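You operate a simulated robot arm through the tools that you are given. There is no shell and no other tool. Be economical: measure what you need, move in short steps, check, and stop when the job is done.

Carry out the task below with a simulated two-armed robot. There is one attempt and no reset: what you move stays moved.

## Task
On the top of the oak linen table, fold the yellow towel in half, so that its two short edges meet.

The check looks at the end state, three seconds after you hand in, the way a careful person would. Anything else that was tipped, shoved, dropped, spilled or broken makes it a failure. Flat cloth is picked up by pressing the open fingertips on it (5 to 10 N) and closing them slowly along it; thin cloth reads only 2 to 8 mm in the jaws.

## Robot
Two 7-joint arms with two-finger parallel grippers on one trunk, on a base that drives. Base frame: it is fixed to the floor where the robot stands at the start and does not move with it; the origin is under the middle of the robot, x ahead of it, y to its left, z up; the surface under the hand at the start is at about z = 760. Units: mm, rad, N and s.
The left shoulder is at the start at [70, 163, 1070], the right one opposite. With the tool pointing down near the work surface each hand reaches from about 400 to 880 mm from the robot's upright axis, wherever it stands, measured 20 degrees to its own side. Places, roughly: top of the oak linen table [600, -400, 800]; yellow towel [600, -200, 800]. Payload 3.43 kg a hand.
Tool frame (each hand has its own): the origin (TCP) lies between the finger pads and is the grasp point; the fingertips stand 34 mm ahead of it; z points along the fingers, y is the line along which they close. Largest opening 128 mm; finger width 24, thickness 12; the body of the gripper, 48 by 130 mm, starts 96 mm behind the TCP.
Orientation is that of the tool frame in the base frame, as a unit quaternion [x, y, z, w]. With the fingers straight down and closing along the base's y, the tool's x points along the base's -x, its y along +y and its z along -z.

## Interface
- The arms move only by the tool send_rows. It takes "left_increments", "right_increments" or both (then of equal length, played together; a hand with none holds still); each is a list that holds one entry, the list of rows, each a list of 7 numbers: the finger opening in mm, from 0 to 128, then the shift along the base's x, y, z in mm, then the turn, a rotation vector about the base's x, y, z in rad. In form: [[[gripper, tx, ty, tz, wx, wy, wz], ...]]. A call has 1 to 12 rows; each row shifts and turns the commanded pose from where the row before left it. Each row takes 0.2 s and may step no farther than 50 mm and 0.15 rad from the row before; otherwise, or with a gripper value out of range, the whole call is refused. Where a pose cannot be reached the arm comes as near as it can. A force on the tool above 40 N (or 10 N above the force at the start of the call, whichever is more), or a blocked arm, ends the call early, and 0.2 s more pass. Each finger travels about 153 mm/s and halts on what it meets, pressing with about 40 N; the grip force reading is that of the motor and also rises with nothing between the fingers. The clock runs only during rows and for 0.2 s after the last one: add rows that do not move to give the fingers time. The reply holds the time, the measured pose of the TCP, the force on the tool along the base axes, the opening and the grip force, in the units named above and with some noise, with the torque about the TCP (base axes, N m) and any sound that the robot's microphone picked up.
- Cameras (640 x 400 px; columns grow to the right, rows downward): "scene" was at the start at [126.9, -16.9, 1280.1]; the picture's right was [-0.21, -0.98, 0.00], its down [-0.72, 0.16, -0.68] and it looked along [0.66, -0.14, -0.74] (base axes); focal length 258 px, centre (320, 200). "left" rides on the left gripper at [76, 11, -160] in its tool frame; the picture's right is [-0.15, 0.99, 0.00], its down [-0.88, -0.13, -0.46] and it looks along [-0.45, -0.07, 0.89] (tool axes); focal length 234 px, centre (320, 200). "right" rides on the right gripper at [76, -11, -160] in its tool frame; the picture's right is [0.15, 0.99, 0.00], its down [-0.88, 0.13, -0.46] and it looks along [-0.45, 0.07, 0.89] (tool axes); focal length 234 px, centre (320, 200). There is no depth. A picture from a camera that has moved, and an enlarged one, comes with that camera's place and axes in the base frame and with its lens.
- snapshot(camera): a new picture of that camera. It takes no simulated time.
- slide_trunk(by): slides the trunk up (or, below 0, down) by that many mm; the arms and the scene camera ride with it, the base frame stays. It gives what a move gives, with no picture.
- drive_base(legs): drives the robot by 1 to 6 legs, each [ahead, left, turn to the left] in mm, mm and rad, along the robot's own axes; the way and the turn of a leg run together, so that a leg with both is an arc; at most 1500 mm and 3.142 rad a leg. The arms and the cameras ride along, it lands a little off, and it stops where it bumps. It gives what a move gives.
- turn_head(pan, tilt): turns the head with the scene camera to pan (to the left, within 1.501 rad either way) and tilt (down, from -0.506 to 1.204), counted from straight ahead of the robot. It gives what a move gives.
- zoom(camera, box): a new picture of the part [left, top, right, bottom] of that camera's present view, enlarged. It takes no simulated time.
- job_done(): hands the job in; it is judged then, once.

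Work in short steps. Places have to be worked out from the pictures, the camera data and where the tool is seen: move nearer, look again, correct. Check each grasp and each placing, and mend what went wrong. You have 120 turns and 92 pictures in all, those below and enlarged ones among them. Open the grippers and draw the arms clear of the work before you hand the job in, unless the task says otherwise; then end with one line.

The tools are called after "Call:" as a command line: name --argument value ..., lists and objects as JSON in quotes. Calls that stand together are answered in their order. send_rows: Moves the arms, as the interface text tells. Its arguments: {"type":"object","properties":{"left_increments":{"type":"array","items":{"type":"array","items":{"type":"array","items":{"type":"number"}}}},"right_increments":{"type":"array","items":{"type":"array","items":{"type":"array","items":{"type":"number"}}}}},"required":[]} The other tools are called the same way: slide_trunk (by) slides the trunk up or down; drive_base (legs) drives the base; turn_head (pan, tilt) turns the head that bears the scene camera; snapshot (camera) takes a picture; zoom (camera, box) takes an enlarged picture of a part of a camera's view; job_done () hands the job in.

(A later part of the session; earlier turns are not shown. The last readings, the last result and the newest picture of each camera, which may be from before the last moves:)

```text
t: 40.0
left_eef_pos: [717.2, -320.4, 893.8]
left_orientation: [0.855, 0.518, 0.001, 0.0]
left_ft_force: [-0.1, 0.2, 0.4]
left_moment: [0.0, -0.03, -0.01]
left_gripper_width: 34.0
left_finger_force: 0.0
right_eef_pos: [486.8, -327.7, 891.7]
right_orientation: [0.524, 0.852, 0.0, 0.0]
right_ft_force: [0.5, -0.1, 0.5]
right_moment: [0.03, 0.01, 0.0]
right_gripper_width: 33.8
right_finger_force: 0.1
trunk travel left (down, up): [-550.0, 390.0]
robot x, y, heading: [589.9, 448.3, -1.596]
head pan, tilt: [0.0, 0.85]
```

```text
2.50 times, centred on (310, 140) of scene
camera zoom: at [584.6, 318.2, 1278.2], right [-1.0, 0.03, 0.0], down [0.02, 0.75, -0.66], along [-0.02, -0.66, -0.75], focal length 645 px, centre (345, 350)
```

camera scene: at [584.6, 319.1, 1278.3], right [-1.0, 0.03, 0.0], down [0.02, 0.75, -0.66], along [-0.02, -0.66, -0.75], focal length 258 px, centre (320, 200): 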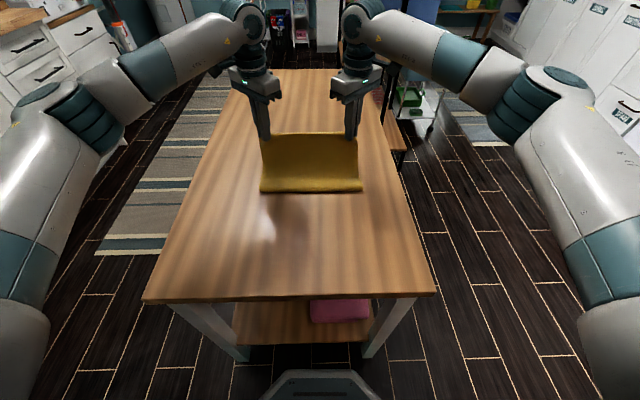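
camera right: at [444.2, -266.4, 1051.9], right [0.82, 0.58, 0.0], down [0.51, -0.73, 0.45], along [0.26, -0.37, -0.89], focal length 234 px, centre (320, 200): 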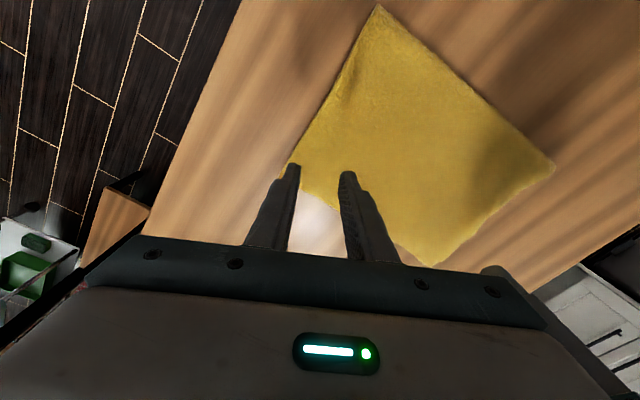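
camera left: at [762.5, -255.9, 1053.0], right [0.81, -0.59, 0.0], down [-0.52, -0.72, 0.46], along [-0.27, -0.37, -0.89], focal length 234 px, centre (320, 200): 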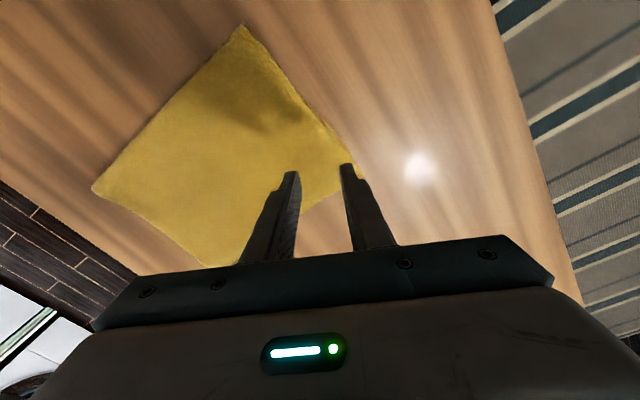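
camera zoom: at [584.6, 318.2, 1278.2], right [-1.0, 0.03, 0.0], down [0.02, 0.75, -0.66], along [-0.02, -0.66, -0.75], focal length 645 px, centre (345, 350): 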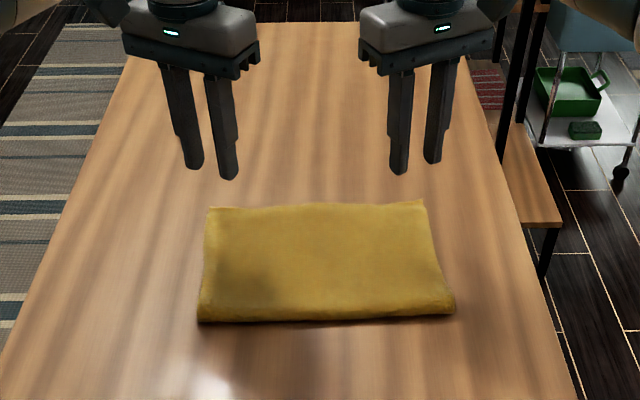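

The fold has come down neatly. I'll draw the arms up and outward, clear of the towel, then inspect the meeting edges.

Call:
send_rows --left_increments '[[[60, 15, 0, 20, 0, 0, 0.05], [60, 20, 0, 20, 0, 0, 0.05], [60, 25, 0, 15, 0, 0, 0.05], [60, 25, 10, 10, 0, 0, 0.05], [60, 25, 20, 10, 0, 0, 0.05], [60, 25, 25, 10, 0, 0, 0.05], [60, 20, 25, 0, 0, 0, 0.05], [60, 20, 25, 0, 0, 0, 0.05], [60, 0, 25, 0, 0, 0, 0.05], [60, 0, 25, 0, 0, 0, 0.05], [60, 0, 25, 0, 0, 0, 0], [60, 0, 0, 0, 0, 0, 0]]]' --right_increments '[[[60, -15, 0, 20, 0, 0, -0.05], [60, -20, 0, 20, 0, 0, -0.05], [60, -25, 0, 15, 0, 0, -0.05], [60, -25, 10, 10, 0, 0, -0.05], [60, -25, 20, 10, 0, 0, -0.05], [60, -25, 25, 10, 0, 0, -0.05], [60, -20, 25, 0, 0, 0, -0.05], [60, -20, 25, 0, 0, 0, -0.05], [60, 0, 25, 0, 0, 0, -0.05], [60, 0, 25, 0, 0, 0, -0.05], [60, 0, 25, 0, 0, 0, 0], [60, 0, 0, 0, 0, 0, 0]]]'

Call:
snapshot --camera "left"

Call:
zoom --camera "scene" --box '[260, 120, 370, 200]'

Call:
snapshot --camera "right"

```text
t: 42.6
left_eef_pos: [889.4, -137.4, 977.1]
left_orientation: [0.7, 0.714, 0.0, 0.001]
left_ft_force: [0.2, -0.6, -0.2]
left_moment: [0.0, -0.01, 0.0]
left_gripper_width: 60.0
left_finger_force: 0.0
right_eef_pos: [313.3, -148.4, 975.9]
right_orientation: [0.718, 0.696, 0.0, -0.001]
right_ft_force: [0.7, -0.2, 0.2]
right_moment: [0.0, -0.03, 0.01]
right_gripper_width: 60.0
right_finger_force: 0.1
trunk travel left (down, up): [-550.0, 390.0]
robot x, y, heading: [588.6, 447.5, -1.595]
head pan, tilt: [0.0, 0.85]
```

```text
62 pictures are left
camera left: at [899.7, -60.8, 1136.4], right [0.99, -0.13, 0.0], down [-0.11, -0.88, 0.46], along [-0.06, -0.45, -0.89], focal length 234 px, centre (320, 200)
```

left: 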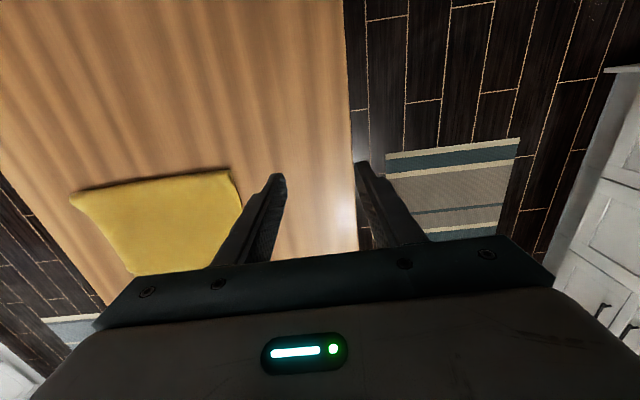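

```text
5.00 times, centred on (315, 160) of scene
camera zoom: at [584.5, 318.3, 1278.2], right [-1.0, 0.03, 0.0], down [0.02, 0.75, -0.66], along [-0.02, -0.66, -0.75], focal length 1290 px, centre (345, 400)
```

zoom: 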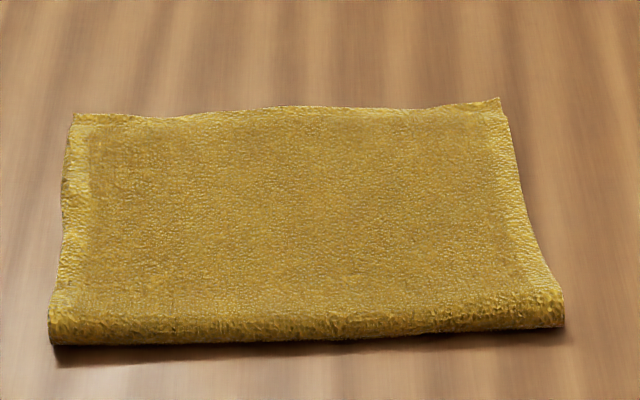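

```text
60 pictures are left
camera right: at [305.4, -73.1, 1135.7], right [0.99, 0.11, 0.0], down [0.1, -0.88, 0.45], along [0.05, -0.45, -0.89], focal length 234 px, centre (320, 200)
```

right: 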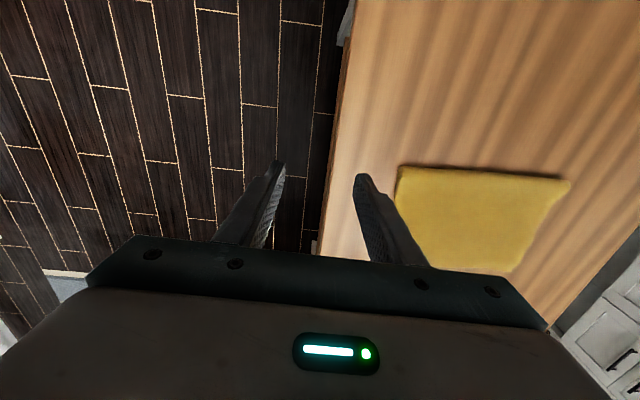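

The top layer covers the bottom one completely, so I can't see yet whether the edges meet. I'll roll the left hand to look at the far left corner from the side.

Call:
send_rows --left_increments '[[[60, 5, -15, 0, 0, 0.12, 0], [60, 5, -15, 0, 0, 0.12, 0], [60, 5, -15, 0, 0, 0.12, 0], [60, 0, -15, -10, 0, 0.12, 0], [60, 0, -15, -10, 0, 0.12, 0], [60, 0, -15, -15, 0, 0.12, 0], [60, 0, -15, -15, 0, 0.12, 0], [60, 0, -15, -15, 0, 0.12, 0], [60, 0, 0, 0, 0, 0, 0]]]'

Call:
snapshot --camera "left"

```text
t: 44.6
left_eef_pos: [908.6, -257.6, 915.2]
left_orientation: [0.622, 0.632, -0.324, -0.33]
left_ft_force: [-1.1, 0.2, 0.6]
left_moment: [0.03, -0.03, 0.03]
left_gripper_width: 60.0
left_finger_force: 0.0
right_eef_pos: [313.9, -147.4, 976.2]
right_orientation: [0.718, 0.696, 0.0, 0.0]
right_ft_force: [-0.8, 0.0, -0.3]
right_moment: [0.0, -0.03, 0.01]
right_gripper_width: 59.8
right_finger_force: 0.1
trunk travel left (down, up): [-550.0, 390.0]
robot x, y, heading: [588.3, 445.9, -1.599]
head pan, tilt: [0.0, 0.85]
```

```text
59 pictures are left
camera left: at [1044.6, -180.1, 996.6], right [0.57, -0.13, -0.81], down [0.31, -0.88, 0.36], along [-0.76, -0.45, -0.46], focal length 234 px, centre (320, 200)
```

left: 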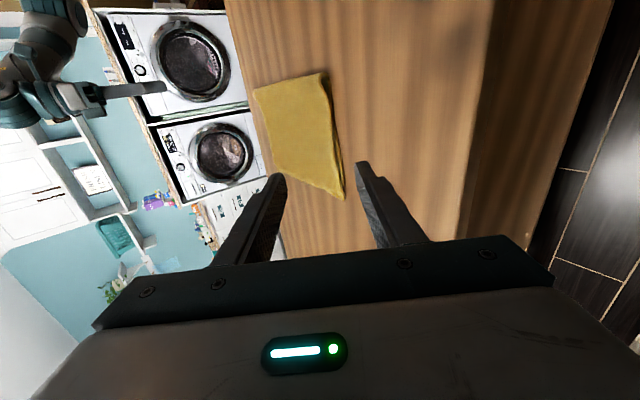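

Call:
zoom --camera "left" --box '[245, 60, 365, 210]'

```text
2.67 times, centred on (305, 135) of left
camera zoom: at [1044.6, -180.1, 996.6], right [0.57, -0.13, -0.81], down [0.31, -0.88, 0.36], along [-0.76, -0.45, -0.46], focal length 624 px, centre (360, 373)
```

zoom: 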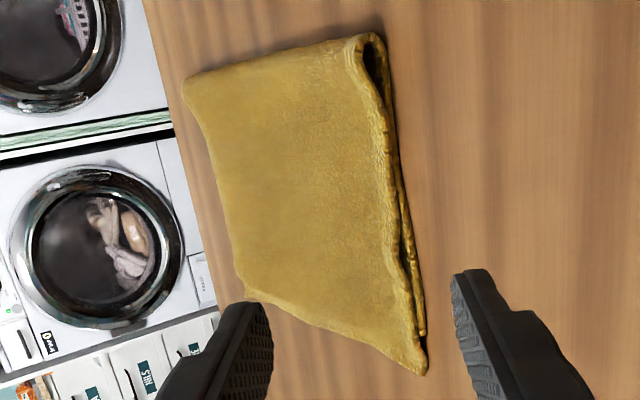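

Seen from the side, the top edge overhangs the bottom by about 24 mm on the left: bottom corner at y≈−348, top at y≈−372. I'll bring both hands back in their neutral yaw (closing along x) to pinch the overhanging corners and pull them back. First a look from above them.

Call:
send_rows --left_increments '[[[40, 0, 0, 10, 0, -0.12, 0], [40, 0, 0, 0, 0, -0.12, 0], [40, 0, -10, 0, 0, -0.12, 0], [40, -20, -10, 0, 0, -0.12, 0], [40, -25, -10, 0, 0, -0.12, 0], [40, -25, -10, 0, 0, -0.12, 0], [40, -25, -10, 0, 0, -0.12, 0], [40, -25, -10, 0, 0, -0.12, 0], [40, -20, -10, 0, 0, 0, 0], [40, -18, -10, 0, 0, 0, 0], [40, 0, 0, 0, 0, 0, 0]]]' --right_increments '[[[40, 0, -20, -5, 0, 0, 0], [40, 0, -20, -5, 0, 0, 0], [40, 0, -20, -5, 0, 0, 0], [40, 20, -20, -5, 0, 0, 0], [40, 25, -20, -5, 0, 0, 0], [40, 25, -20, -5, 0, 0, 0], [40, 25, -20, -5, 0, 0, 0], [40, 25, -20, -5, 0, 0, 0], [40, 20, -20, -5, 0, 0, 0], [40, 15, -10, -5, 0, 0, 0], [40, 0, 0, 0, 0, 0, 0]]]'

Call:
snapshot --camera "left"

Call:
snapshot --camera "right"

```text
t: 47.0
left_eef_pos: [749.8, -339.9, 923.7]
left_orientation: [0.701, 0.713, 0.0, 0.0]
left_ft_force: [-0.3, -0.4, 0.0]
left_moment: [0.02, 0.02, -0.01]
left_gripper_width: 39.9
left_finger_force: 0.1
right_eef_pos: [469.4, -335.9, 930.5]
right_orientation: [0.718, 0.696, -0.001, 0.0]
right_ft_force: [0.1, -0.5, 0.3]
right_moment: [-0.01, 0.03, -0.02]
right_gripper_width: 39.8
right_finger_force: 0.0
trunk travel left (down, up): [-550.0, 390.0]
robot x, y, heading: [591.9, 451.0, -1.602]
head pan, tilt: [0.0, 0.85]
```

```text
57 pictures are left
camera left: at [757.7, -261.8, 1083.3], right [0.99, -0.13, 0.0], down [-0.11, -0.88, 0.46], along [-0.06, -0.45, -0.89], focal length 234 px, centre (320, 200)
```

left: 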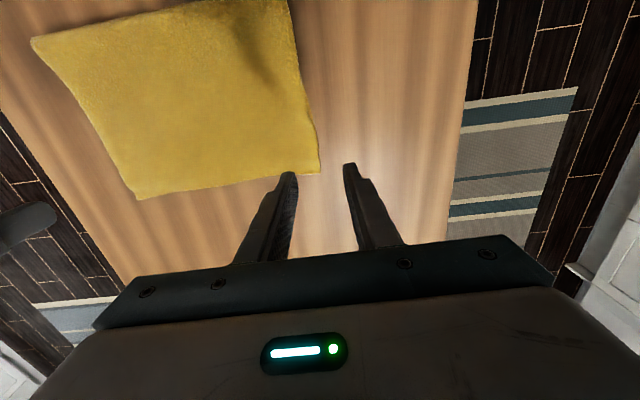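

```text
56 pictures are left
camera right: at [461.7, -261.3, 1089.4], right [0.99, 0.12, 0.0], down [0.1, -0.88, 0.46], along [0.05, -0.45, -0.89], focal length 234 px, centre (320, 200)
```

right: 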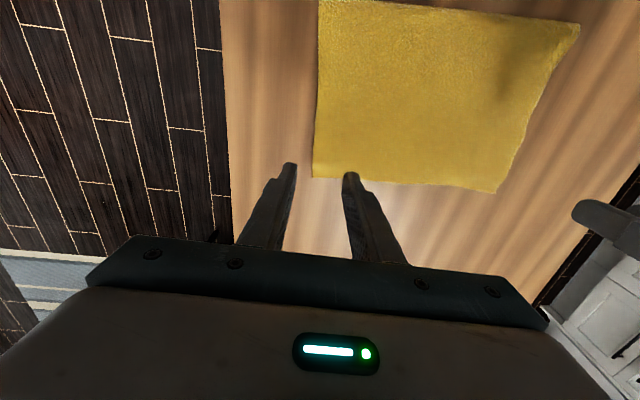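

The top corners are at about (741, −377) and (464, −386), and the bottom corners at about −348 and −355, so the top needs to come back about 27–30 mm. I'll place the fingers straddling each side edge, over the overhang only.

Call:
send_rows --left_increments '[[[32, -5, -6, -15, 0, 0, 0], [32, -5, -6, -20, 0, 0, 0], [32, -5, -6, -20, 0, 0, 0], [32, -6, -7, -20, 0, 0, 0], [32, 0, 0, -20, 0, 0, 0], [32, 0, 0, -10, 0, 0, 0], [32, 0, 0, 0, 0, 0, 0]]]' --right_increments '[[[32, 2, -9, -17, 0, 0, 0], [32, 2, -9, -20, 0, 0, 0], [32, 2, -9, -20, 0, 0, 0], [32, 0, -10, -20, 0, 0, 0], [32, 0, 0, -20, 0, 0, 0], [32, 0, 0, -15, 0, 0, 0], [32, 0, 0, 0, 0, 0, 0]]]'

Call:
snapshot --camera "left"

Call:
snapshot --camera "right"

```text
t: 48.6
left_eef_pos: [729.0, -365.0, 818.9]
left_orientation: [0.701, 0.714, 0.0, 0.001]
left_ft_force: [-0.3, 0.0, -0.9]
left_moment: [0.0, 0.0, -0.02]
left_gripper_width: 32.3
left_finger_force: 0.0
right_eef_pos: [475.6, -372.9, 813.2]
right_orientation: [0.718, 0.696, 0.001, 0.0]
right_ft_force: [-0.2, 0.2, 0.7]
right_moment: [0.0, 0.0, 0.03]
right_gripper_width: 31.8
right_finger_force: 0.0
trunk travel left (down, up): [-550.0, 390.0]
robot x, y, heading: [588.3, 448.0, -1.597]
head pan, tilt: [0.0, 0.85]
```

```text
55 pictures are left
camera left: at [737.5, -287.6, 978.5], right [0.99, -0.13, 0.0], down [-0.11, -0.88, 0.46], along [-0.06, -0.45, -0.89], focal length 234 px, centre (320, 200)
```

left: 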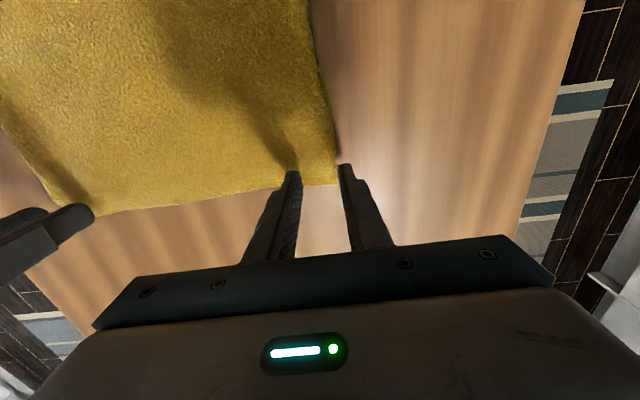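

```text
54 pictures are left
camera right: at [467.0, -297.6, 973.7], right [0.99, 0.12, 0.0], down [0.1, -0.88, 0.46], along [0.05, -0.45, -0.89], focal length 234 px, centre (320, 200)
```

right: 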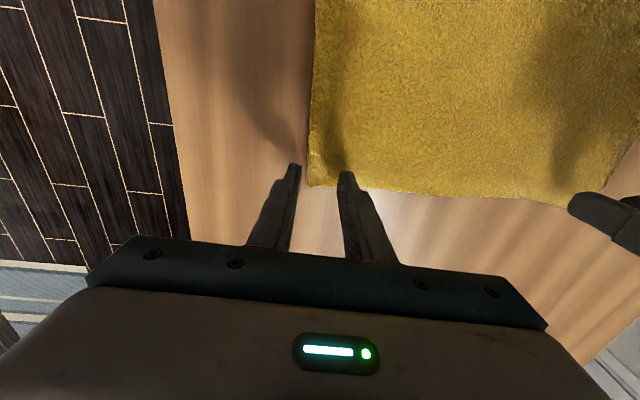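

The fingers straddle the corners as intended. I'll lower to light contact.

Call:
send_rows --left_increments '[[[32, 2, -1, -6, 0, 0, 0], [32, 0, -1, -6, 0, 0, 0], [32, 0, 0, -5, 0, 0, 0], [32, 0, 0, -3, 0, 0, 0], [32, 0, 0, -1.5, 0, 0, 0], [32, 0, 0, 0, 0, 0, 0]]]' --right_increments '[[[32, -1, 0, -5, 0, 0, 0], [32, 0, 0, -4, 0, 0, 0], [32, 0, 0, -3, 0, 0, 0], [32, 0, 0, -2, 0, 0, 0], [32, 0, 0, -1, 0, 0, 0], [32, 0, 0, 0, 0, 0, 0]]]'

```text
t: 50.0
left_eef_pos: [729.5, -365.7, 799.1]
left_orientation: [0.701, 0.713, -0.001, 0.0]
left_ft_force: [-0.1, 0.1, 7.4]
left_moment: [0.08, 0.16, 0.03]
left_gripper_width: 32.5
left_finger_force: 0.4
right_eef_pos: [472.9, -371.3, 800.5]
right_orientation: [0.718, 0.696, 0.0, 0.0]
right_ft_force: [-0.4, 0.7, 1.1]
right_moment: [-0.01, 0.01, 0.04]
right_gripper_width: 32.0
right_finger_force: 0.0
trunk travel left (down, up): [-550.0, 390.0]
robot x, y, heading: [590.2, 447.5, -1.598]
head pan, tilt: [0.0, 0.85]
```

Left reads 7 N, which is good. Right needs about 2 mm more.

Call:
send_rows --right_increments '[[[32, 0, 0, -1, 0, 0, 0], [32, 0, 0, -1, 0, 0, 0], [32, 0, 0, 0, 0, 0, 0]]]'

```text
t: 50.8
left_eef_pos: [730.1, -364.8, 798.9]
left_orientation: [0.701, 0.713, 0.0, 0.001]
left_ft_force: [-0.1, -0.8, 8.0]
left_moment: [0.04, 0.19, 0.02]
left_gripper_width: 32.0
left_finger_force: 0.1
right_eef_pos: [474.0, -371.3, 798.8]
right_orientation: [0.719, 0.695, -0.001, 0.001]
right_ft_force: [-0.5, 0.2, 2.9]
right_moment: [-0.01, -0.03, -0.04]
right_gripper_width: 32.1
right_finger_force: 0.1
trunk travel left (down, up): [-550.0, 390.0]
robot x, y, heading: [587.2, 447.2, -1.6]
head pan, tilt: [0.0, 0.85]
```

Now I'll close both slowly, with the right pressing about 1 mm more.

Call:
send_rows --left_increments '[[[29, 0, 0, -0.5, 0, 0, 0], [26, 0, 0, 0, 0, 0, 0], [23, 0, 0, 0, 0, 0, 0], [20, 0, 0, 0, 0, 0, 0], [17, 0, 0, 0, 0, 0, 0], [14, 0, 0, 0, 0, 0, 0], [11, 0, 0, 0, 0, 0, 0], [8, 0, 0, 0, 0, 0, 0], [5, 0, 0, 0, 0, 0, 0], [2, 0, 0, 0, 0, 0, 0], [0, 0, 0, 0, 0, 0, 0], [0, 0, 0, 0, 0, 0, 0]]]' --right_increments '[[[29, 0, 0, -1.2, 0, 0, 0], [26, 0, 0, 0, 0, 0, 0], [23, 0, 0, 0, 0, 0, 0], [20, 0, 0, 0, 0, 0, 0], [17, 0, 0, 0, 0, 0, 0], [14, 0, 0, 0, 0, 0, 0], [11, 0, 0, 0, 0, 0, 0], [8, 0, 0, 0, 0, 0, 0], [5, 0, 0, 0, 0, 0, 0], [2, 0, 0, 0, 0, 0, 0], [0, 0, 0, 0, 0, 0, 0], [0, 0, 0, 0, 0, 0, 0]]]'

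Call:
zoom --camera "left" --box '[240, 100, 400, 220]'

Call:
zoom --camera "right" --box '[240, 100, 400, 220]'

```text
t: 53.4
left_eef_pos: [729.2, -365.1, 797.1]
left_orientation: [0.701, 0.713, 0.0, 0.001]
left_ft_force: [-5.4, -1.7, 13.6]
left_moment: [0.11, 0.29, 0.1]
left_gripper_width: 4.1
left_finger_force: 38.3
right_eef_pos: [472.2, -371.4, 798.5]
right_orientation: [0.718, 0.696, -0.001, 0.001]
right_ft_force: [0.8, 0.0, 4.3]
right_moment: [0.03, -0.03, 0.02]
right_gripper_width: 0.1
right_finger_force: 32.8
trunk travel left (down, up): [-550.0, 390.0]
robot x, y, heading: [585.9, 445.9, -1.599]
head pan, tilt: [0.0, 0.85]
```

```text
3.33 times, centred on (320, 160) of left
camera zoom: at [738.9, -286.9, 957.0], right [0.99, -0.13, 0.0], down [-0.12, -0.88, 0.46], along [-0.06, -0.45, -0.89], focal length 781 px, centre (320, 333)
```

zoom: 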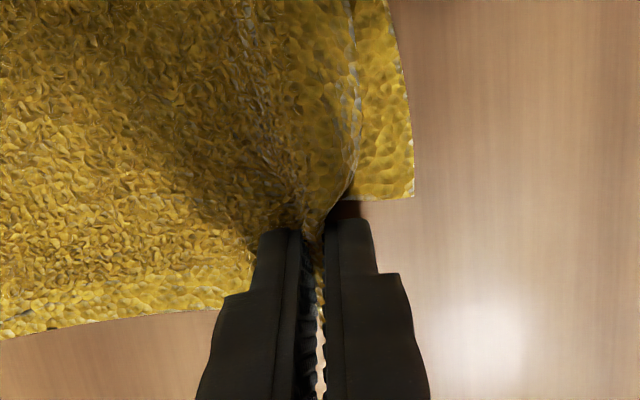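

```text
3.33 times, centred on (320, 160) of right
camera zoom: at [464.5, -296.1, 958.7], right [0.99, 0.12, 0.0], down [0.1, -0.88, 0.46], along [0.05, -0.45, -0.89], focal length 781 px, centre (320, 333)
```

zoom: 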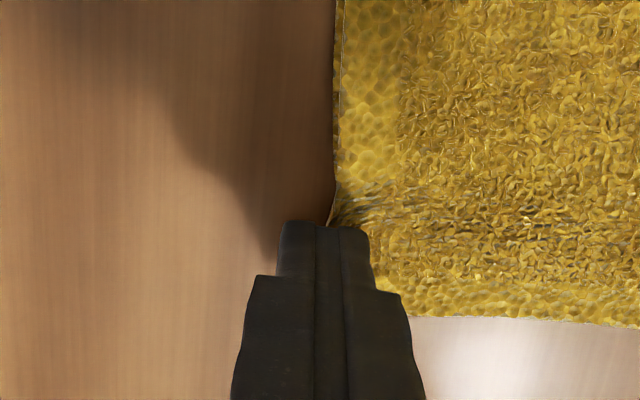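

The left pinch caught only the top layer, and the bottom corner is visible at y≈−349. The right slipped off and reads 0.1 mm. I'll reopen the right just above the cloth and press again more firmly.

Call:
send_rows --right_increments '[[[0, 0, 0, 6, 0, 0, 0], [32, 0, 0, 6, 0, 0, 0], [32, 2, 0, 0, 0, 0, 0], [32, 0, 0, -5, 0, 0, 0], [32, 0, 0, -5, 0, 0, 0], [32, 0, 0, -2, 0, 0, 0], [32, 0, 0, -1.5, 0, 0, 0], [32, 0, 0, 0, 0, 0, 0]]]'

Call:
zoom --camera "right" --box '[240, 100, 400, 220]'

```text
t: 55.2
left_eef_pos: [729.2, -364.6, 798.4]
left_orientation: [0.701, 0.714, -0.002, 0.002]
left_ft_force: [-3.2, -2.0, 14.6]
left_moment: [0.05, 0.17, 0.03]
left_gripper_width: 4.1
left_finger_force: 38.4
right_eef_pos: [475.3, -369.3, 798.6]
right_orientation: [0.719, 0.695, -0.001, 0.001]
right_ft_force: [-0.8, -1.4, 7.7]
right_moment: [0.06, -0.14, 0.01]
right_gripper_width: 31.9
right_finger_force: 0.2
trunk travel left (down, up): [-550.0, 390.0]
robot x, y, heading: [587.5, 446.5, -1.602]
head pan, tilt: [0.0, 0.85]
```

```text
3.33 times, centred on (320, 160) of right
camera zoom: at [467.4, -295.5, 958.6], right [0.99, 0.12, 0.0], down [0.1, -0.88, 0.46], along [0.05, -0.46, -0.89], focal length 781 px, centre (320, 333)
```

zoom: 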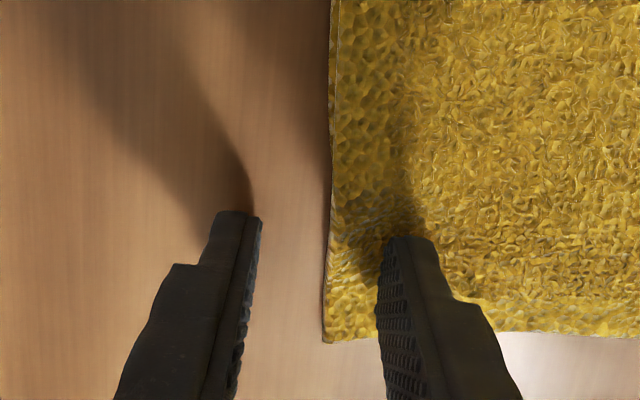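

The corner was nudged to about x≈477. I'll shift the right hand +9 mm in x and press again.

Call:
send_rows --right_increments '[[[32, 0, 0, 6, 0, 0, 0], [32, 9, -4, 0, 0, 0, 0], [32, 0, 0, -4, 0, 0, 0], [32, 0, 0, -2, 0, 0, 0], [32, 0, 0, -0.5, 0, 0, 0], [32, 0, 0, 0, 0, 0, 0]]]'

```text
t: 56.6
left_eef_pos: [730.6, -364.6, 798.7]
left_orientation: [0.701, 0.713, -0.002, 0.001]
left_ft_force: [-1.5, -3.7, 12.9]
left_moment: [0.02, 0.13, 0.03]
left_gripper_width: 4.1
left_finger_force: 38.3
right_eef_pos: [483.6, -369.9, 799.0]
right_orientation: [0.718, 0.696, -0.001, 0.001]
right_ft_force: [-1.5, -0.8, 11.4]
right_moment: [0.03, -0.24, -0.03]
right_gripper_width: 31.4
right_finger_force: 0.0
right hand out of reach, approached as far as the arm can: row 2
trunk travel left (down, up): [-550.0, 390.0]
robot x, y, heading: [589.2, 446.4, -1.599]
head pan, tilt: [0.0, 0.85]
```

Firm contact at 11 N. I'll close slowly.

Call:
send_rows --right_increments '[[[29, 0, 0, 0, 0, 0, 0], [26, 0, 0, 0, 0, 0, 0], [23, 0, 0, 0, 0, 0, 0], [20, 0, 0, 0, 0, 0, 0], [17, 0, 0, 0, 0, 0, 0], [14, 0, 0, 0, 0, 0, 0], [11, 0, 0, 0, 0, 0, 0], [8, 0, 0, 0, 0, 0, 0], [5, 0, 0, 0, 0, 0, 0], [2, 0, 0, 0, 0, 0, 0], [0, 0, 0, 0, 0, 0, 0], [0, 0, 0, 0, 0, 0, 0]]]'

Call:
zoom --camera "right" --box '[240, 100, 400, 220]'

```text
t: 59.2
left_eef_pos: [730.0, -363.9, 798.9]
left_orientation: [0.701, 0.713, -0.001, 0.001]
left_ft_force: [-4.3, -1.6, 8.9]
left_moment: [0.02, 0.22, 0.04]
left_gripper_width: 3.9
left_finger_force: 38.1
right_eef_pos: [485.5, -369.7, 798.4]
right_orientation: [0.718, 0.696, -0.001, 0.0]
right_ft_force: [5.8, -1.7, 17.6]
right_moment: [0.02, -0.33, -0.05]
right_gripper_width: 2.3
right_finger_force: 37.1
trunk travel left (down, up): [-550.0, 390.0]
robot x, y, heading: [590.2, 444.6, -1.604]
head pan, tilt: [0.0, 0.85]
```

```text
3.33 times, centred on (320, 160) of right
camera zoom: at [476.2, -293.0, 958.1], right [0.99, 0.12, 0.0], down [0.1, -0.88, 0.46], along [0.05, -0.46, -0.89], focal length 781 px, centre (320, 333)
```

zoom: 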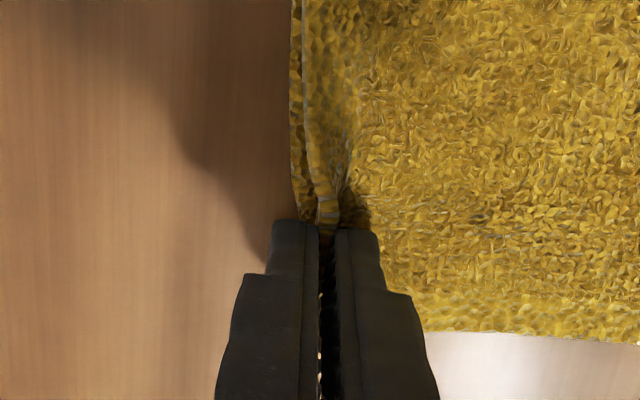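

The right now reads 2.3 mm, so it holds a single thickness. I'll lift both about 12 mm and check what came up.

Call:
send_rows --left_increments '[[[0, 0, 0, 4, 0, 0, 0], [0, 0, 2, 5, 0, 0, 0], [0, 0, 3, 5, 0, 0, 0], [0, 0, 0, 0, 0, 0, 0]]]' --right_increments '[[[0, 0, 0, 4, 0, 0, 0], [0, 0, 2, 5, 0, 0, 0], [0, 0, 3, 5, 0, 0, 0], [0, 0, 0, 0, 0, 0, 0]]]'

Call:
zoom --camera "left" --box '[220, 80, 420, 230]'

Call:
zoom --camera "right" --box '[220, 80, 420, 230]'

```text
t: 60.2
left_eef_pos: [729.1, -361.5, 810.3]
left_orientation: [0.701, 0.713, 0.0, 0.0]
left_ft_force: [-0.7, 0.3, -1.1]
left_moment: [0.0, 0.06, -0.03]
left_gripper_width: 3.8
left_finger_force: 38.6
right_eef_pos: [484.7, -368.3, 810.1]
right_orientation: [0.718, 0.696, 0.001, -0.002]
right_ft_force: [1.6, -0.2, 0.2]
right_moment: [0.02, -0.06, -0.01]
right_gripper_width: 2.4
right_finger_force: 36.6
right hand out of reach, approached as far as the arm can: row 3
trunk travel left (down, up): [-550.0, 390.0]
robot x, y, heading: [586.6, 447.0, -1.601]
head pan, tilt: [0.0, 0.85]
```

```text
2.67 times, centred on (320, 155) of left
camera zoom: at [739.1, -283.1, 969.1], right [0.99, -0.13, 0.0], down [-0.11, -0.88, 0.46], along [-0.06, -0.45, -0.89], focal length 624 px, centre (320, 320)
```

zoom: 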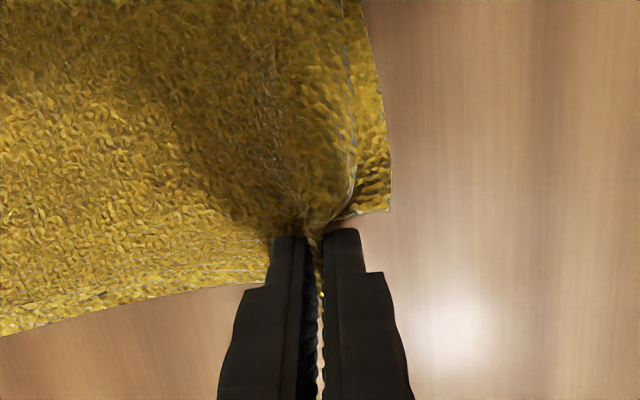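

```text
2.67 times, centred on (320, 155) of right
camera zoom: at [476.0, -294.7, 970.5], right [0.99, 0.12, 0.0], down [0.1, -0.89, 0.45], along [0.05, -0.45, -0.89], focal length 624 px, centre (320, 320)
```

zoom: 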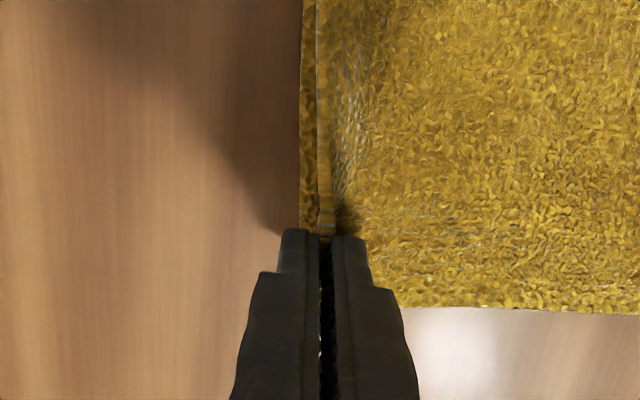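

Both hold only the top layer. I'll pull both toward +y: left to y≈−337, right to y≈−340.

Call:
send_rows --left_increments '[[[0, 0, 4, 0, 0, 0, 0], [0, 0, 5, 0, 0, 0, 0], [0, 0, 5, 0, 0, 0, 0], [0, 0, 5, 0, 0, 0, 0], [0, 0, 5, 0, 0, 0, 0], [0, 0, 0, 0, 0, 0, 0]]]' --right_increments '[[[0, 0, 4, 0, 0, 0, 0], [0, 0, 6, 0, 0, 0, 0], [0, 0, 6, 0, 0, 0, 0], [0, 0, 6, 0, 0, 0, 0], [0, 0, 6, 0, 0, 0, 0], [0, 0, 0, 0, 0, 0, 0]]]'

Call:
zoom --camera "left" --box '[220, 80, 420, 230]'

Call:
zoom --camera "right" --box '[220, 80, 420, 230]'

Call:
zoom --camera "scene" --box '[240, 100, 380, 200]'

```text
t: 61.6
left_eef_pos: [729.3, -335.9, 811.7]
left_orientation: [0.702, 0.713, 0.0, 0.0]
left_ft_force: [-1.1, -0.9, 1.1]
left_moment: [-0.04, 0.02, 0.01]
left_gripper_width: 4.1
left_finger_force: 38.3
right_eef_pos: [485.3, -369.9, 810.5]
right_orientation: [0.719, 0.695, 0.001, 0.0]
right_ft_force: [1.3, 0.6, 0.6]
right_moment: [0.0, -0.01, -0.01]
right_gripper_width: 2.4
right_finger_force: 37.3
right hand out of reach, approached as far as the arm can: row 1, 2, 3, 4, 5
trunk travel left (down, up): [-550.0, 390.0]
robot x, y, heading: [590.4, 447.2, -1.594]
head pan, tilt: [0.0, 0.85]
```

```text
2.67 times, centred on (320, 155) of left
camera zoom: at [738.8, -258.6, 970.2], right [0.99, -0.13, 0.0], down [-0.11, -0.88, 0.46], along [-0.06, -0.45, -0.89], focal length 624 px, centre (320, 320)
```

zoom: 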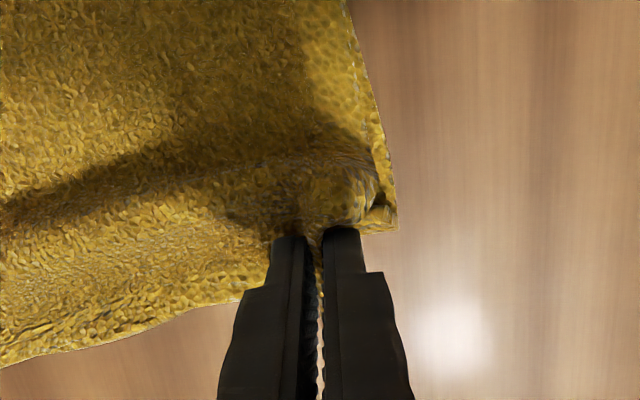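

```text
2.67 times, centred on (320, 155) of right
camera zoom: at [477.7, -294.4, 970.1], right [0.99, 0.12, 0.0], down [0.1, -0.89, 0.45], along [0.05, -0.45, -0.89], focal length 624 px, centre (320, 320)
```

zoom: 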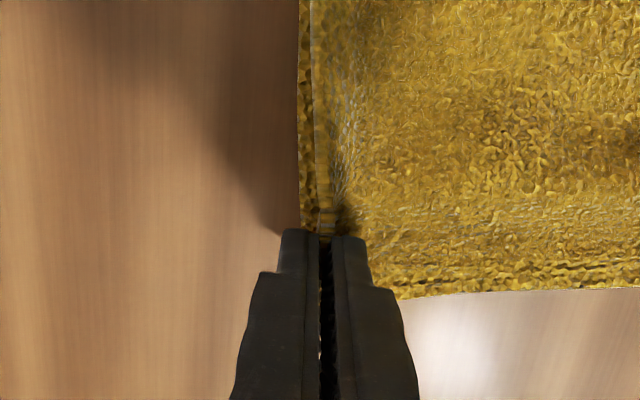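

```text
4.00 times, centred on (310, 150) of scene
camera zoom: at [584.5, 318.8, 1278.3], right [-1.0, 0.03, 0.0], down [0.02, 0.75, -0.66], along [-0.02, -0.66, -0.75], focal length 1032 px, centre (360, 400)
```

zoom: 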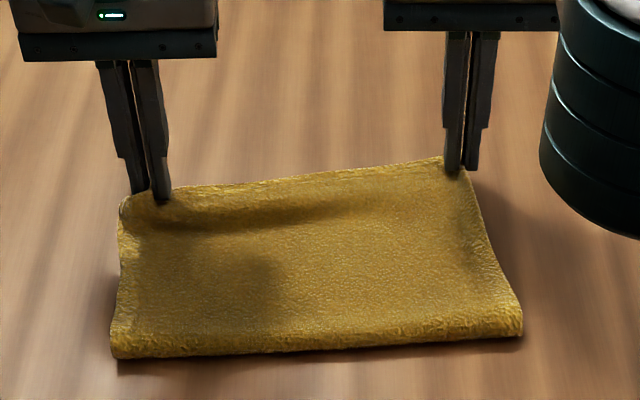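

The left pull worked. The right arm is stuck at a joint limit again, so I'll yaw it slightly to free it, then pull.

Call:
send_rows --right_increments '[[[0, 0, 0, 0, 0, 0, -0.1], [0, 0, 2, 0, 0, 0, -0.05], [0, 0, 6, 0, 0, 0, 0], [0, 0, 6, 0, 0, 0, 0], [0, 0, 6, 0, 0, 0, 0], [0, 0, 6, 0, 0, 0, 0], [0, 0, 0, 0, 0, 0, 0]]]'

```text
t: 63.2
left_eef_pos: [730.0, -336.1, 811.1]
left_orientation: [0.701, 0.713, 0.0, 0.0]
left_ft_force: [-2.0, 0.0, 1.0]
left_moment: [-0.02, 0.04, 0.0]
left_gripper_width: 4.3
left_finger_force: 38.5
right_eef_pos: [486.7, -369.8, 810.0]
right_orientation: [0.768, 0.641, 0.001, 0.0]
right_ft_force: [0.6, 0.2, 0.0]
right_moment: [0.04, -0.05, 0.05]
right_gripper_width: 2.6
right_finger_force: 37.2
right hand out of reach, approached as far as the arm can: row 3, 4, 5, 6
trunk travel left (down, up): [-550.0, 390.0]
robot x, y, heading: [585.9, 448.1, -1.6]
head pan, tilt: [0.0, 0.85]
```

No change. I'll try the opposite yaw combined with a little lift.

Call:
send_rows --right_increments '[[[0, 0, 0, 0, 0, 0, 0.12], [0, 0, 0, 0, 0, 0, 0.12], [0, 0, 0, 0, 0, 0, 0.06], [0, 0, 2, 2, 0, 0, 0], [0, 0, 6, 0, 0, 0, 0], [0, 0, 6, 0, 0, 0, 0], [0, 0, 0, 0, 0, 0, 0]]]'

```text
t: 64.8
left_eef_pos: [729.2, -335.9, 810.9]
left_orientation: [0.7, 0.714, 0.0, 0.0]
left_ft_force: [-1.5, 0.1, -0.6]
left_moment: [0.03, 0.04, 0.01]
left_gripper_width: 3.8
left_finger_force: 38.6
right_eef_pos: [486.7, -354.0, 809.1]
right_orientation: [0.664, 0.748, 0.0, 0.0]
right_ft_force: [1.3, 0.4, 0.5]
right_moment: [-0.02, 0.0, -0.09]
right_gripper_width: 2.8
right_finger_force: 37.1
right hand out of reach, approached as far as the arm can: row 3
trunk travel left (down, up): [-550.0, 390.0]
robot x, y, heading: [586.1, 447.8, -1.591]
head pan, tilt: [0.0, 0.85]
```

That freed it: the right hand moved to y=−354. I'll continue another 14 mm and turn the yaw partly back.

Call:
send_rows --right_increments '[[[0, 0, 5, 0, 0, 0, 0], [0, 0, 5, 0, 0, 0, 0], [0, 0, 4, 0, 0, 0, 0], [0, 0, 0, 0, 0, 0, -0.08], [0, 0, 0, 0, 0, 0, 0]]]'

Call:
zoom --camera "right" --box '[220, 80, 420, 230]'

Call:
zoom --camera "scene" --box '[240, 100, 380, 200]'

```text
t: 66.0
left_eef_pos: [730.2, -335.4, 811.3]
left_orientation: [0.701, 0.713, 0.0, 0.0]
left_ft_force: [-0.6, -0.7, 0.5]
left_moment: [0.03, 0.02, -0.02]
left_gripper_width: 3.9
left_finger_force: 38.0
right_eef_pos: [487.0, -339.5, 811.7]
right_orientation: [0.693, 0.721, 0.0, 0.0]
right_ft_force: [0.4, 0.0, 0.6]
right_moment: [-0.01, -0.02, -0.02]
right_gripper_width: 2.9
right_finger_force: 37.3
trunk travel left (down, up): [-550.0, 390.0]
robot x, y, heading: [592.3, 448.3, -1.595]
head pan, tilt: [0.0, 0.85]
```

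```text
2.67 times, centred on (320, 155) of right
camera zoom: at [472.9, -265.4, 971.6], right [0.98, 0.18, 0.0], down [0.16, -0.88, 0.46], along [0.08, -0.45, -0.89], focal length 624 px, centre (320, 320)
```

zoom: 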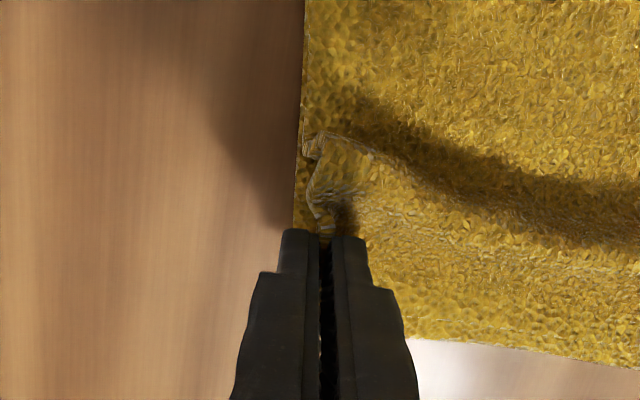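

```text
4.00 times, centred on (310, 150) of scene
camera zoom: at [584.5, 318.9, 1278.3], right [-1.0, 0.03, 0.0], down [0.02, 0.75, -0.66], along [-0.02, -0.66, -0.75], focal length 1032 px, centre (360, 400)
```

zoom: 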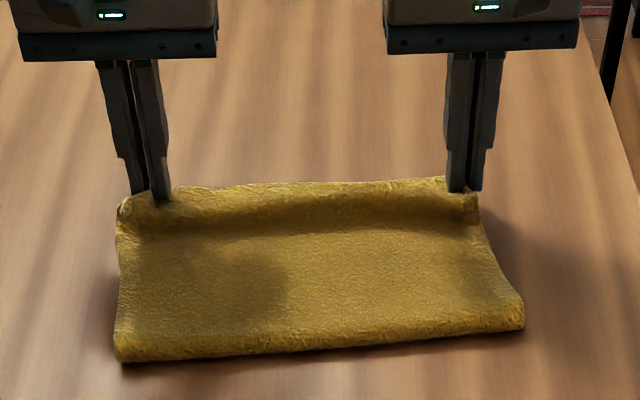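

The edges are now roughly aligned, with a soft wave of slack behind them. I'll lower, release gently, and lift clear to see how it settles.

Call:
send_rows --left_increments '[[[0, 0, 0, -4, 0, 0, 0], [0, 0, 0, -4, 0, 0, 0], [0, 0, 0, -1, 0, 0, 0], [8, 0, 0, 0, 0, 0, 0], [16, 0, 0, 0, 0, 0, 0], [24, 0, 0, 0, 0, 0, 0], [28, 0, 0, 3, 0, 0, 0], [28, 0, 0, 10, 0, 0, 0], [28, 0, 0, 20, 0, 0, 0], [28, 0, 0, 30, 0, 0, 0], [28, 0, 0, 30, 0, 0, 0], [28, 0, 0, 0, 0, 0, 0]]]' --right_increments '[[[0, -4, 0, -4, 0, 0, 0], [0, -4, 0, -4, 0, 0, 0], [0, 0, 0, -1, 0, 0, 0], [8, 0, 0, 0, 0, 0, 0], [16, 0, 0, 0, 0, 0, 0], [24, 0, 0, 0, 0, 0, 0], [28, 0, 0, 3, 0, 0, 0], [28, 0, 0, 10, 0, 0, 0], [28, 0, 0, 20, 0, 0, 0], [28, 0, 0, 30, 0, 0, 0], [28, 0, 0, 30, 0, 0, 0], [28, 0, 0, 0, 0, 0, 0]]]'

Call:
snapshot --camera "left"

Call:
snapshot --camera "right"

Call:
zoom --camera "scene" --box '[240, 100, 380, 200]'

```text
t: 68.6
left_eef_pos: [729.8, -337.2, 892.9]
left_orientation: [0.701, 0.713, 0.0, 0.0]
left_ft_force: [0.0, -0.6, 0.1]
left_moment: [-0.01, -0.02, 0.0]
left_gripper_width: 28.1
left_finger_force: 0.0
right_eef_pos: [479.5, -338.2, 895.1]
right_orientation: [0.692, 0.722, 0.0, -0.001]
right_ft_force: [0.1, 0.6, -0.1]
right_moment: [-0.01, -0.01, -0.01]
right_gripper_width: 27.7
right_finger_force: 0.1
trunk travel left (down, up): [-550.0, 390.0]
robot x, y, heading: [587.5, 450.2, -1.601]
head pan, tilt: [0.0, 0.85]
```

```text
42 pictures are left
camera left: at [739.2, -260.5, 1052.3], right [0.99, -0.13, 0.0], down [-0.11, -0.88, 0.45], along [-0.06, -0.45, -0.89], focal length 234 px, centre (320, 200)
```

left: 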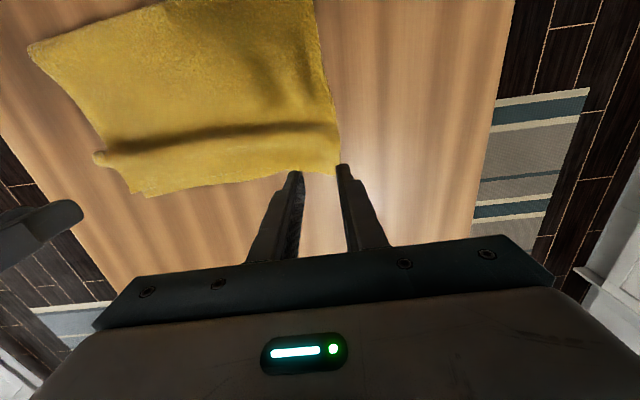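

```text
41 pictures are left
camera right: at [466.1, -264.7, 1055.4], right [0.98, 0.19, 0.0], down [0.17, -0.88, 0.45], along [0.08, -0.45, -0.89], focal length 234 px, centre (320, 200)
```

right: 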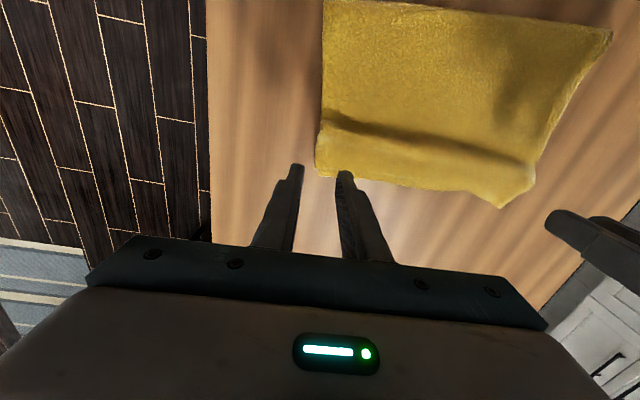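

```text
4.00 times, centred on (310, 150) of scene
camera zoom: at [584.5, 318.1, 1278.2], right [-1.0, 0.03, 0.0], down [0.02, 0.75, -0.66], along [-0.02, -0.66, -0.75], focal length 1032 px, centre (360, 400)
```

zoom: 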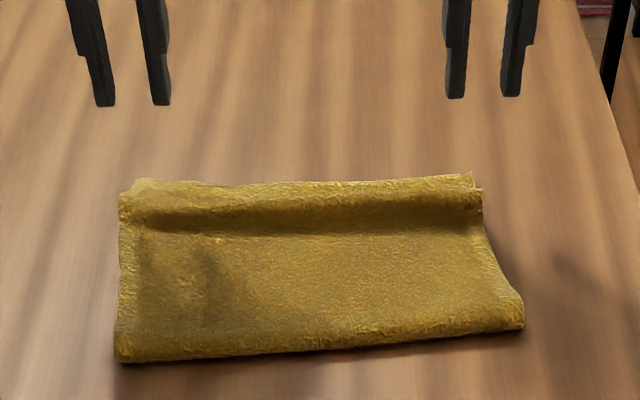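

A wave ridge remains across at about y≈−315. I'll zoom on both corners to see where the two layers' edges are now.

Call:
zoom --camera "left" --box '[270, 100, 370, 200]'

Call:
zoom --camera "right" --box '[290, 100, 390, 200]'

```text
4.00 times, centred on (320, 150) of left
camera zoom: at [739.2, -260.5, 1052.3], right [0.99, -0.13, 0.0], down [-0.11, -0.88, 0.45], along [-0.06, -0.45, -0.89], focal length 937 px, centre (320, 400)
```

zoom: 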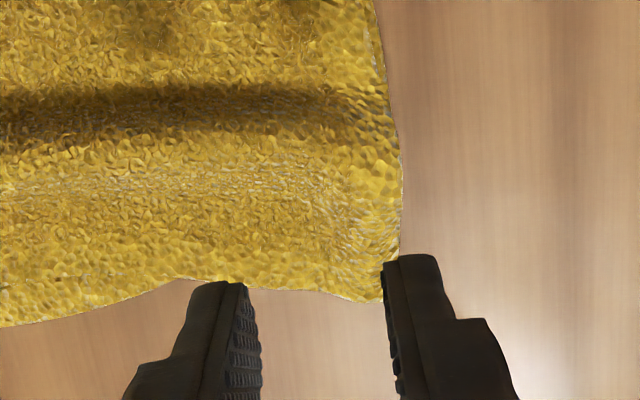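

```text
4.00 times, centred on (340, 150) of right
camera zoom: at [466.1, -264.7, 1055.4], right [0.98, 0.19, 0.0], down [0.17, -0.88, 0.45], along [0.08, -0.45, -0.89], focal length 937 px, centre (240, 400)
```

zoom: 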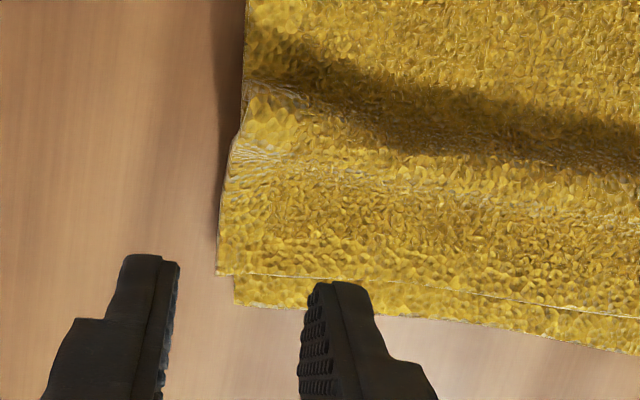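

The wave sprang the top edge partly back out. On the right the bottom layer now shows about 9 mm beyond the top. I'll take rolled side views of both ends to measure properly.

Call:
send_rows --left_increments '[[[40, 10, 5, 15, 0, 0, 0], [40, 22, 8, 10, 0, 0, 0], [40, 22, 8, 5, 0, 0.12, 0], [40, 22, 8, 0, 0, 0.12, 0], [40, 22, 8, 0, 0, 0.12, 0], [40, 22, 8, 0, 0, 0.12, 0], [40, 22, 8, 0, 0, 0.12, 0], [40, 22, 8, 0, 0, 0.12, 0], [40, 15, 8, 0, 0, 0.12, 0], [40, 0, 8, -8, 0, 0.12, 0], [40, 0, 0, 0, 0, 0, 0]]]' --right_increments '[[[40, -10, 5, 15, 0, 0, 0], [40, -22, 8, 10, 0, 0, 0], [40, -22, 8, 5, 0, -0.12, 0], [40, -22, 8, 0, 0, -0.12, 0], [40, -22, 8, 0, 0, -0.12, 0], [40, -22, 8, 0, 0, -0.12, 0], [40, -22, 8, 0, 0, -0.12, 0], [40, -22, 8, 0, 0, -0.12, 0], [40, -15, 8, 0, 0, -0.12, 0], [40, 0, 8, -8, 0, -0.12, 0], [40, 0, 0, 0, 0, 0, 0]]]'

Call:
zoom --camera "left" --box '[225, 60, 365, 210]'

Call:
zoom --camera "right" --box '[275, 60, 415, 210]'

```text
t: 71.0
left_eef_pos: [907.6, -260.6, 917.7]
left_orientation: [0.621, 0.633, -0.325, -0.33]
left_ft_force: [0.5, -1.0, -0.2]
left_moment: [-0.04, 0.04, 0.02]
left_gripper_width: 39.9
left_finger_force: 0.1
right_eef_pos: [299.2, -264.5, 917.6]
right_orientation: [0.614, 0.639, 0.32, 0.334]
right_ft_force: [-0.5, -0.1, 0.2]
right_moment: [-0.03, 0.0, 0.02]
right_gripper_width: 39.9
right_finger_force: 0.1
trunk travel left (down, up): [-550.0, 390.0]
robot x, y, heading: [586.7, 446.1, -1.597]
head pan, tilt: [0.0, 0.85]
```

```text
2.67 times, centred on (295, 135) of left
camera zoom: at [1043.1, -181.1, 999.7], right [0.57, -0.13, -0.81], down [0.31, -0.88, 0.36], along [-0.76, -0.45, -0.46], focal length 624 px, centre (387, 373)
```

zoom: 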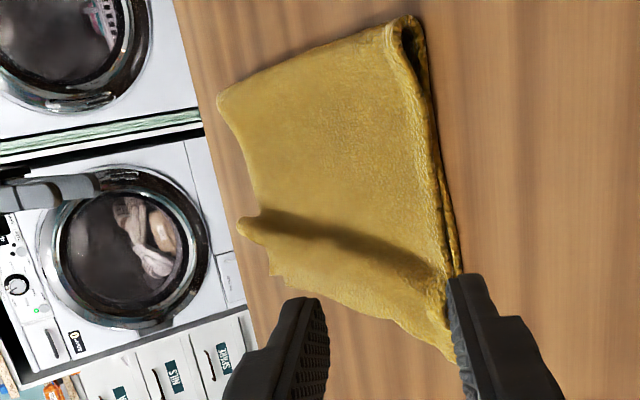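

```text
2.67 times, centred on (345, 135) of right
camera zoom: at [161.0, -190.2, 997.5], right [0.56, 0.19, 0.81], down [-0.28, -0.87, 0.4], along [0.78, -0.45, -0.44], focal length 624 px, centre (253, 373)
```

zoom: 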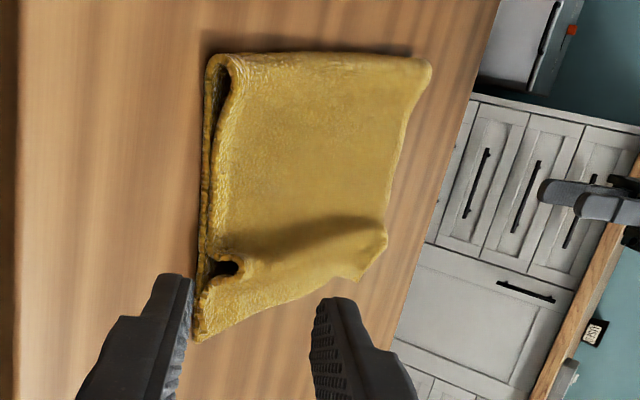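

The right edges nearly meet (bottom corner y≈−373) with a wave behind them. The left bottom corner is hidden by a finger, so I'll open the left fingers wide and look again.

Call:
send_rows --left_increments '[[[90, 0, 0, 0, 0, 0, 0], [120, 0, 0, 0, 0, 0, 0], [120, 0, 0, 0, 0, 0, 0]]]'

Call:
zoom --camera "left" --box '[285, 110, 365, 210]'

```text
t: 71.8
left_eef_pos: [907.4, -259.4, 915.9]
left_orientation: [0.622, 0.633, -0.324, -0.329]
left_ft_force: [0.0, -0.7, 0.1]
left_moment: [0.0, -0.02, -0.01]
left_gripper_width: 120.1
left_finger_force: 0.0
right_eef_pos: [300.1, -263.9, 918.2]
right_orientation: [0.615, 0.639, 0.32, 0.333]
right_ft_force: [0.6, -0.1, -0.4]
right_moment: [-0.02, -0.02, 0.02]
right_gripper_width: 39.9
right_finger_force: 0.0
trunk travel left (down, up): [-550.0, 390.0]
robot x, y, heading: [593.8, 447.1, -1.592]
head pan, tilt: [0.0, 0.85]
```

```text
4.00 times, centred on (325, 160) of left
camera zoom: at [1042.8, -181.5, 999.5], right [0.57, -0.13, -0.81], down [0.31, -0.88, 0.35], along [-0.76, -0.45, -0.46], focal length 937 px, centre (300, 360)
```

zoom: 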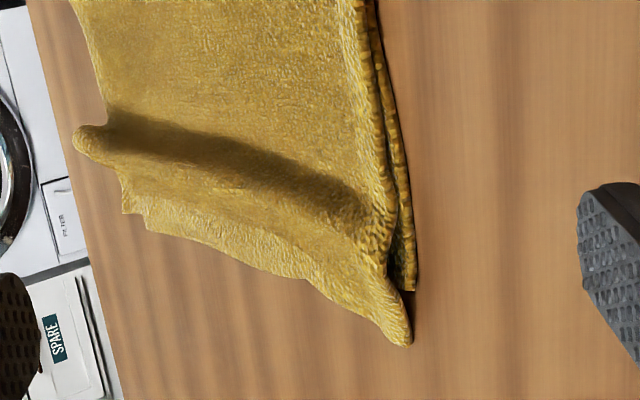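

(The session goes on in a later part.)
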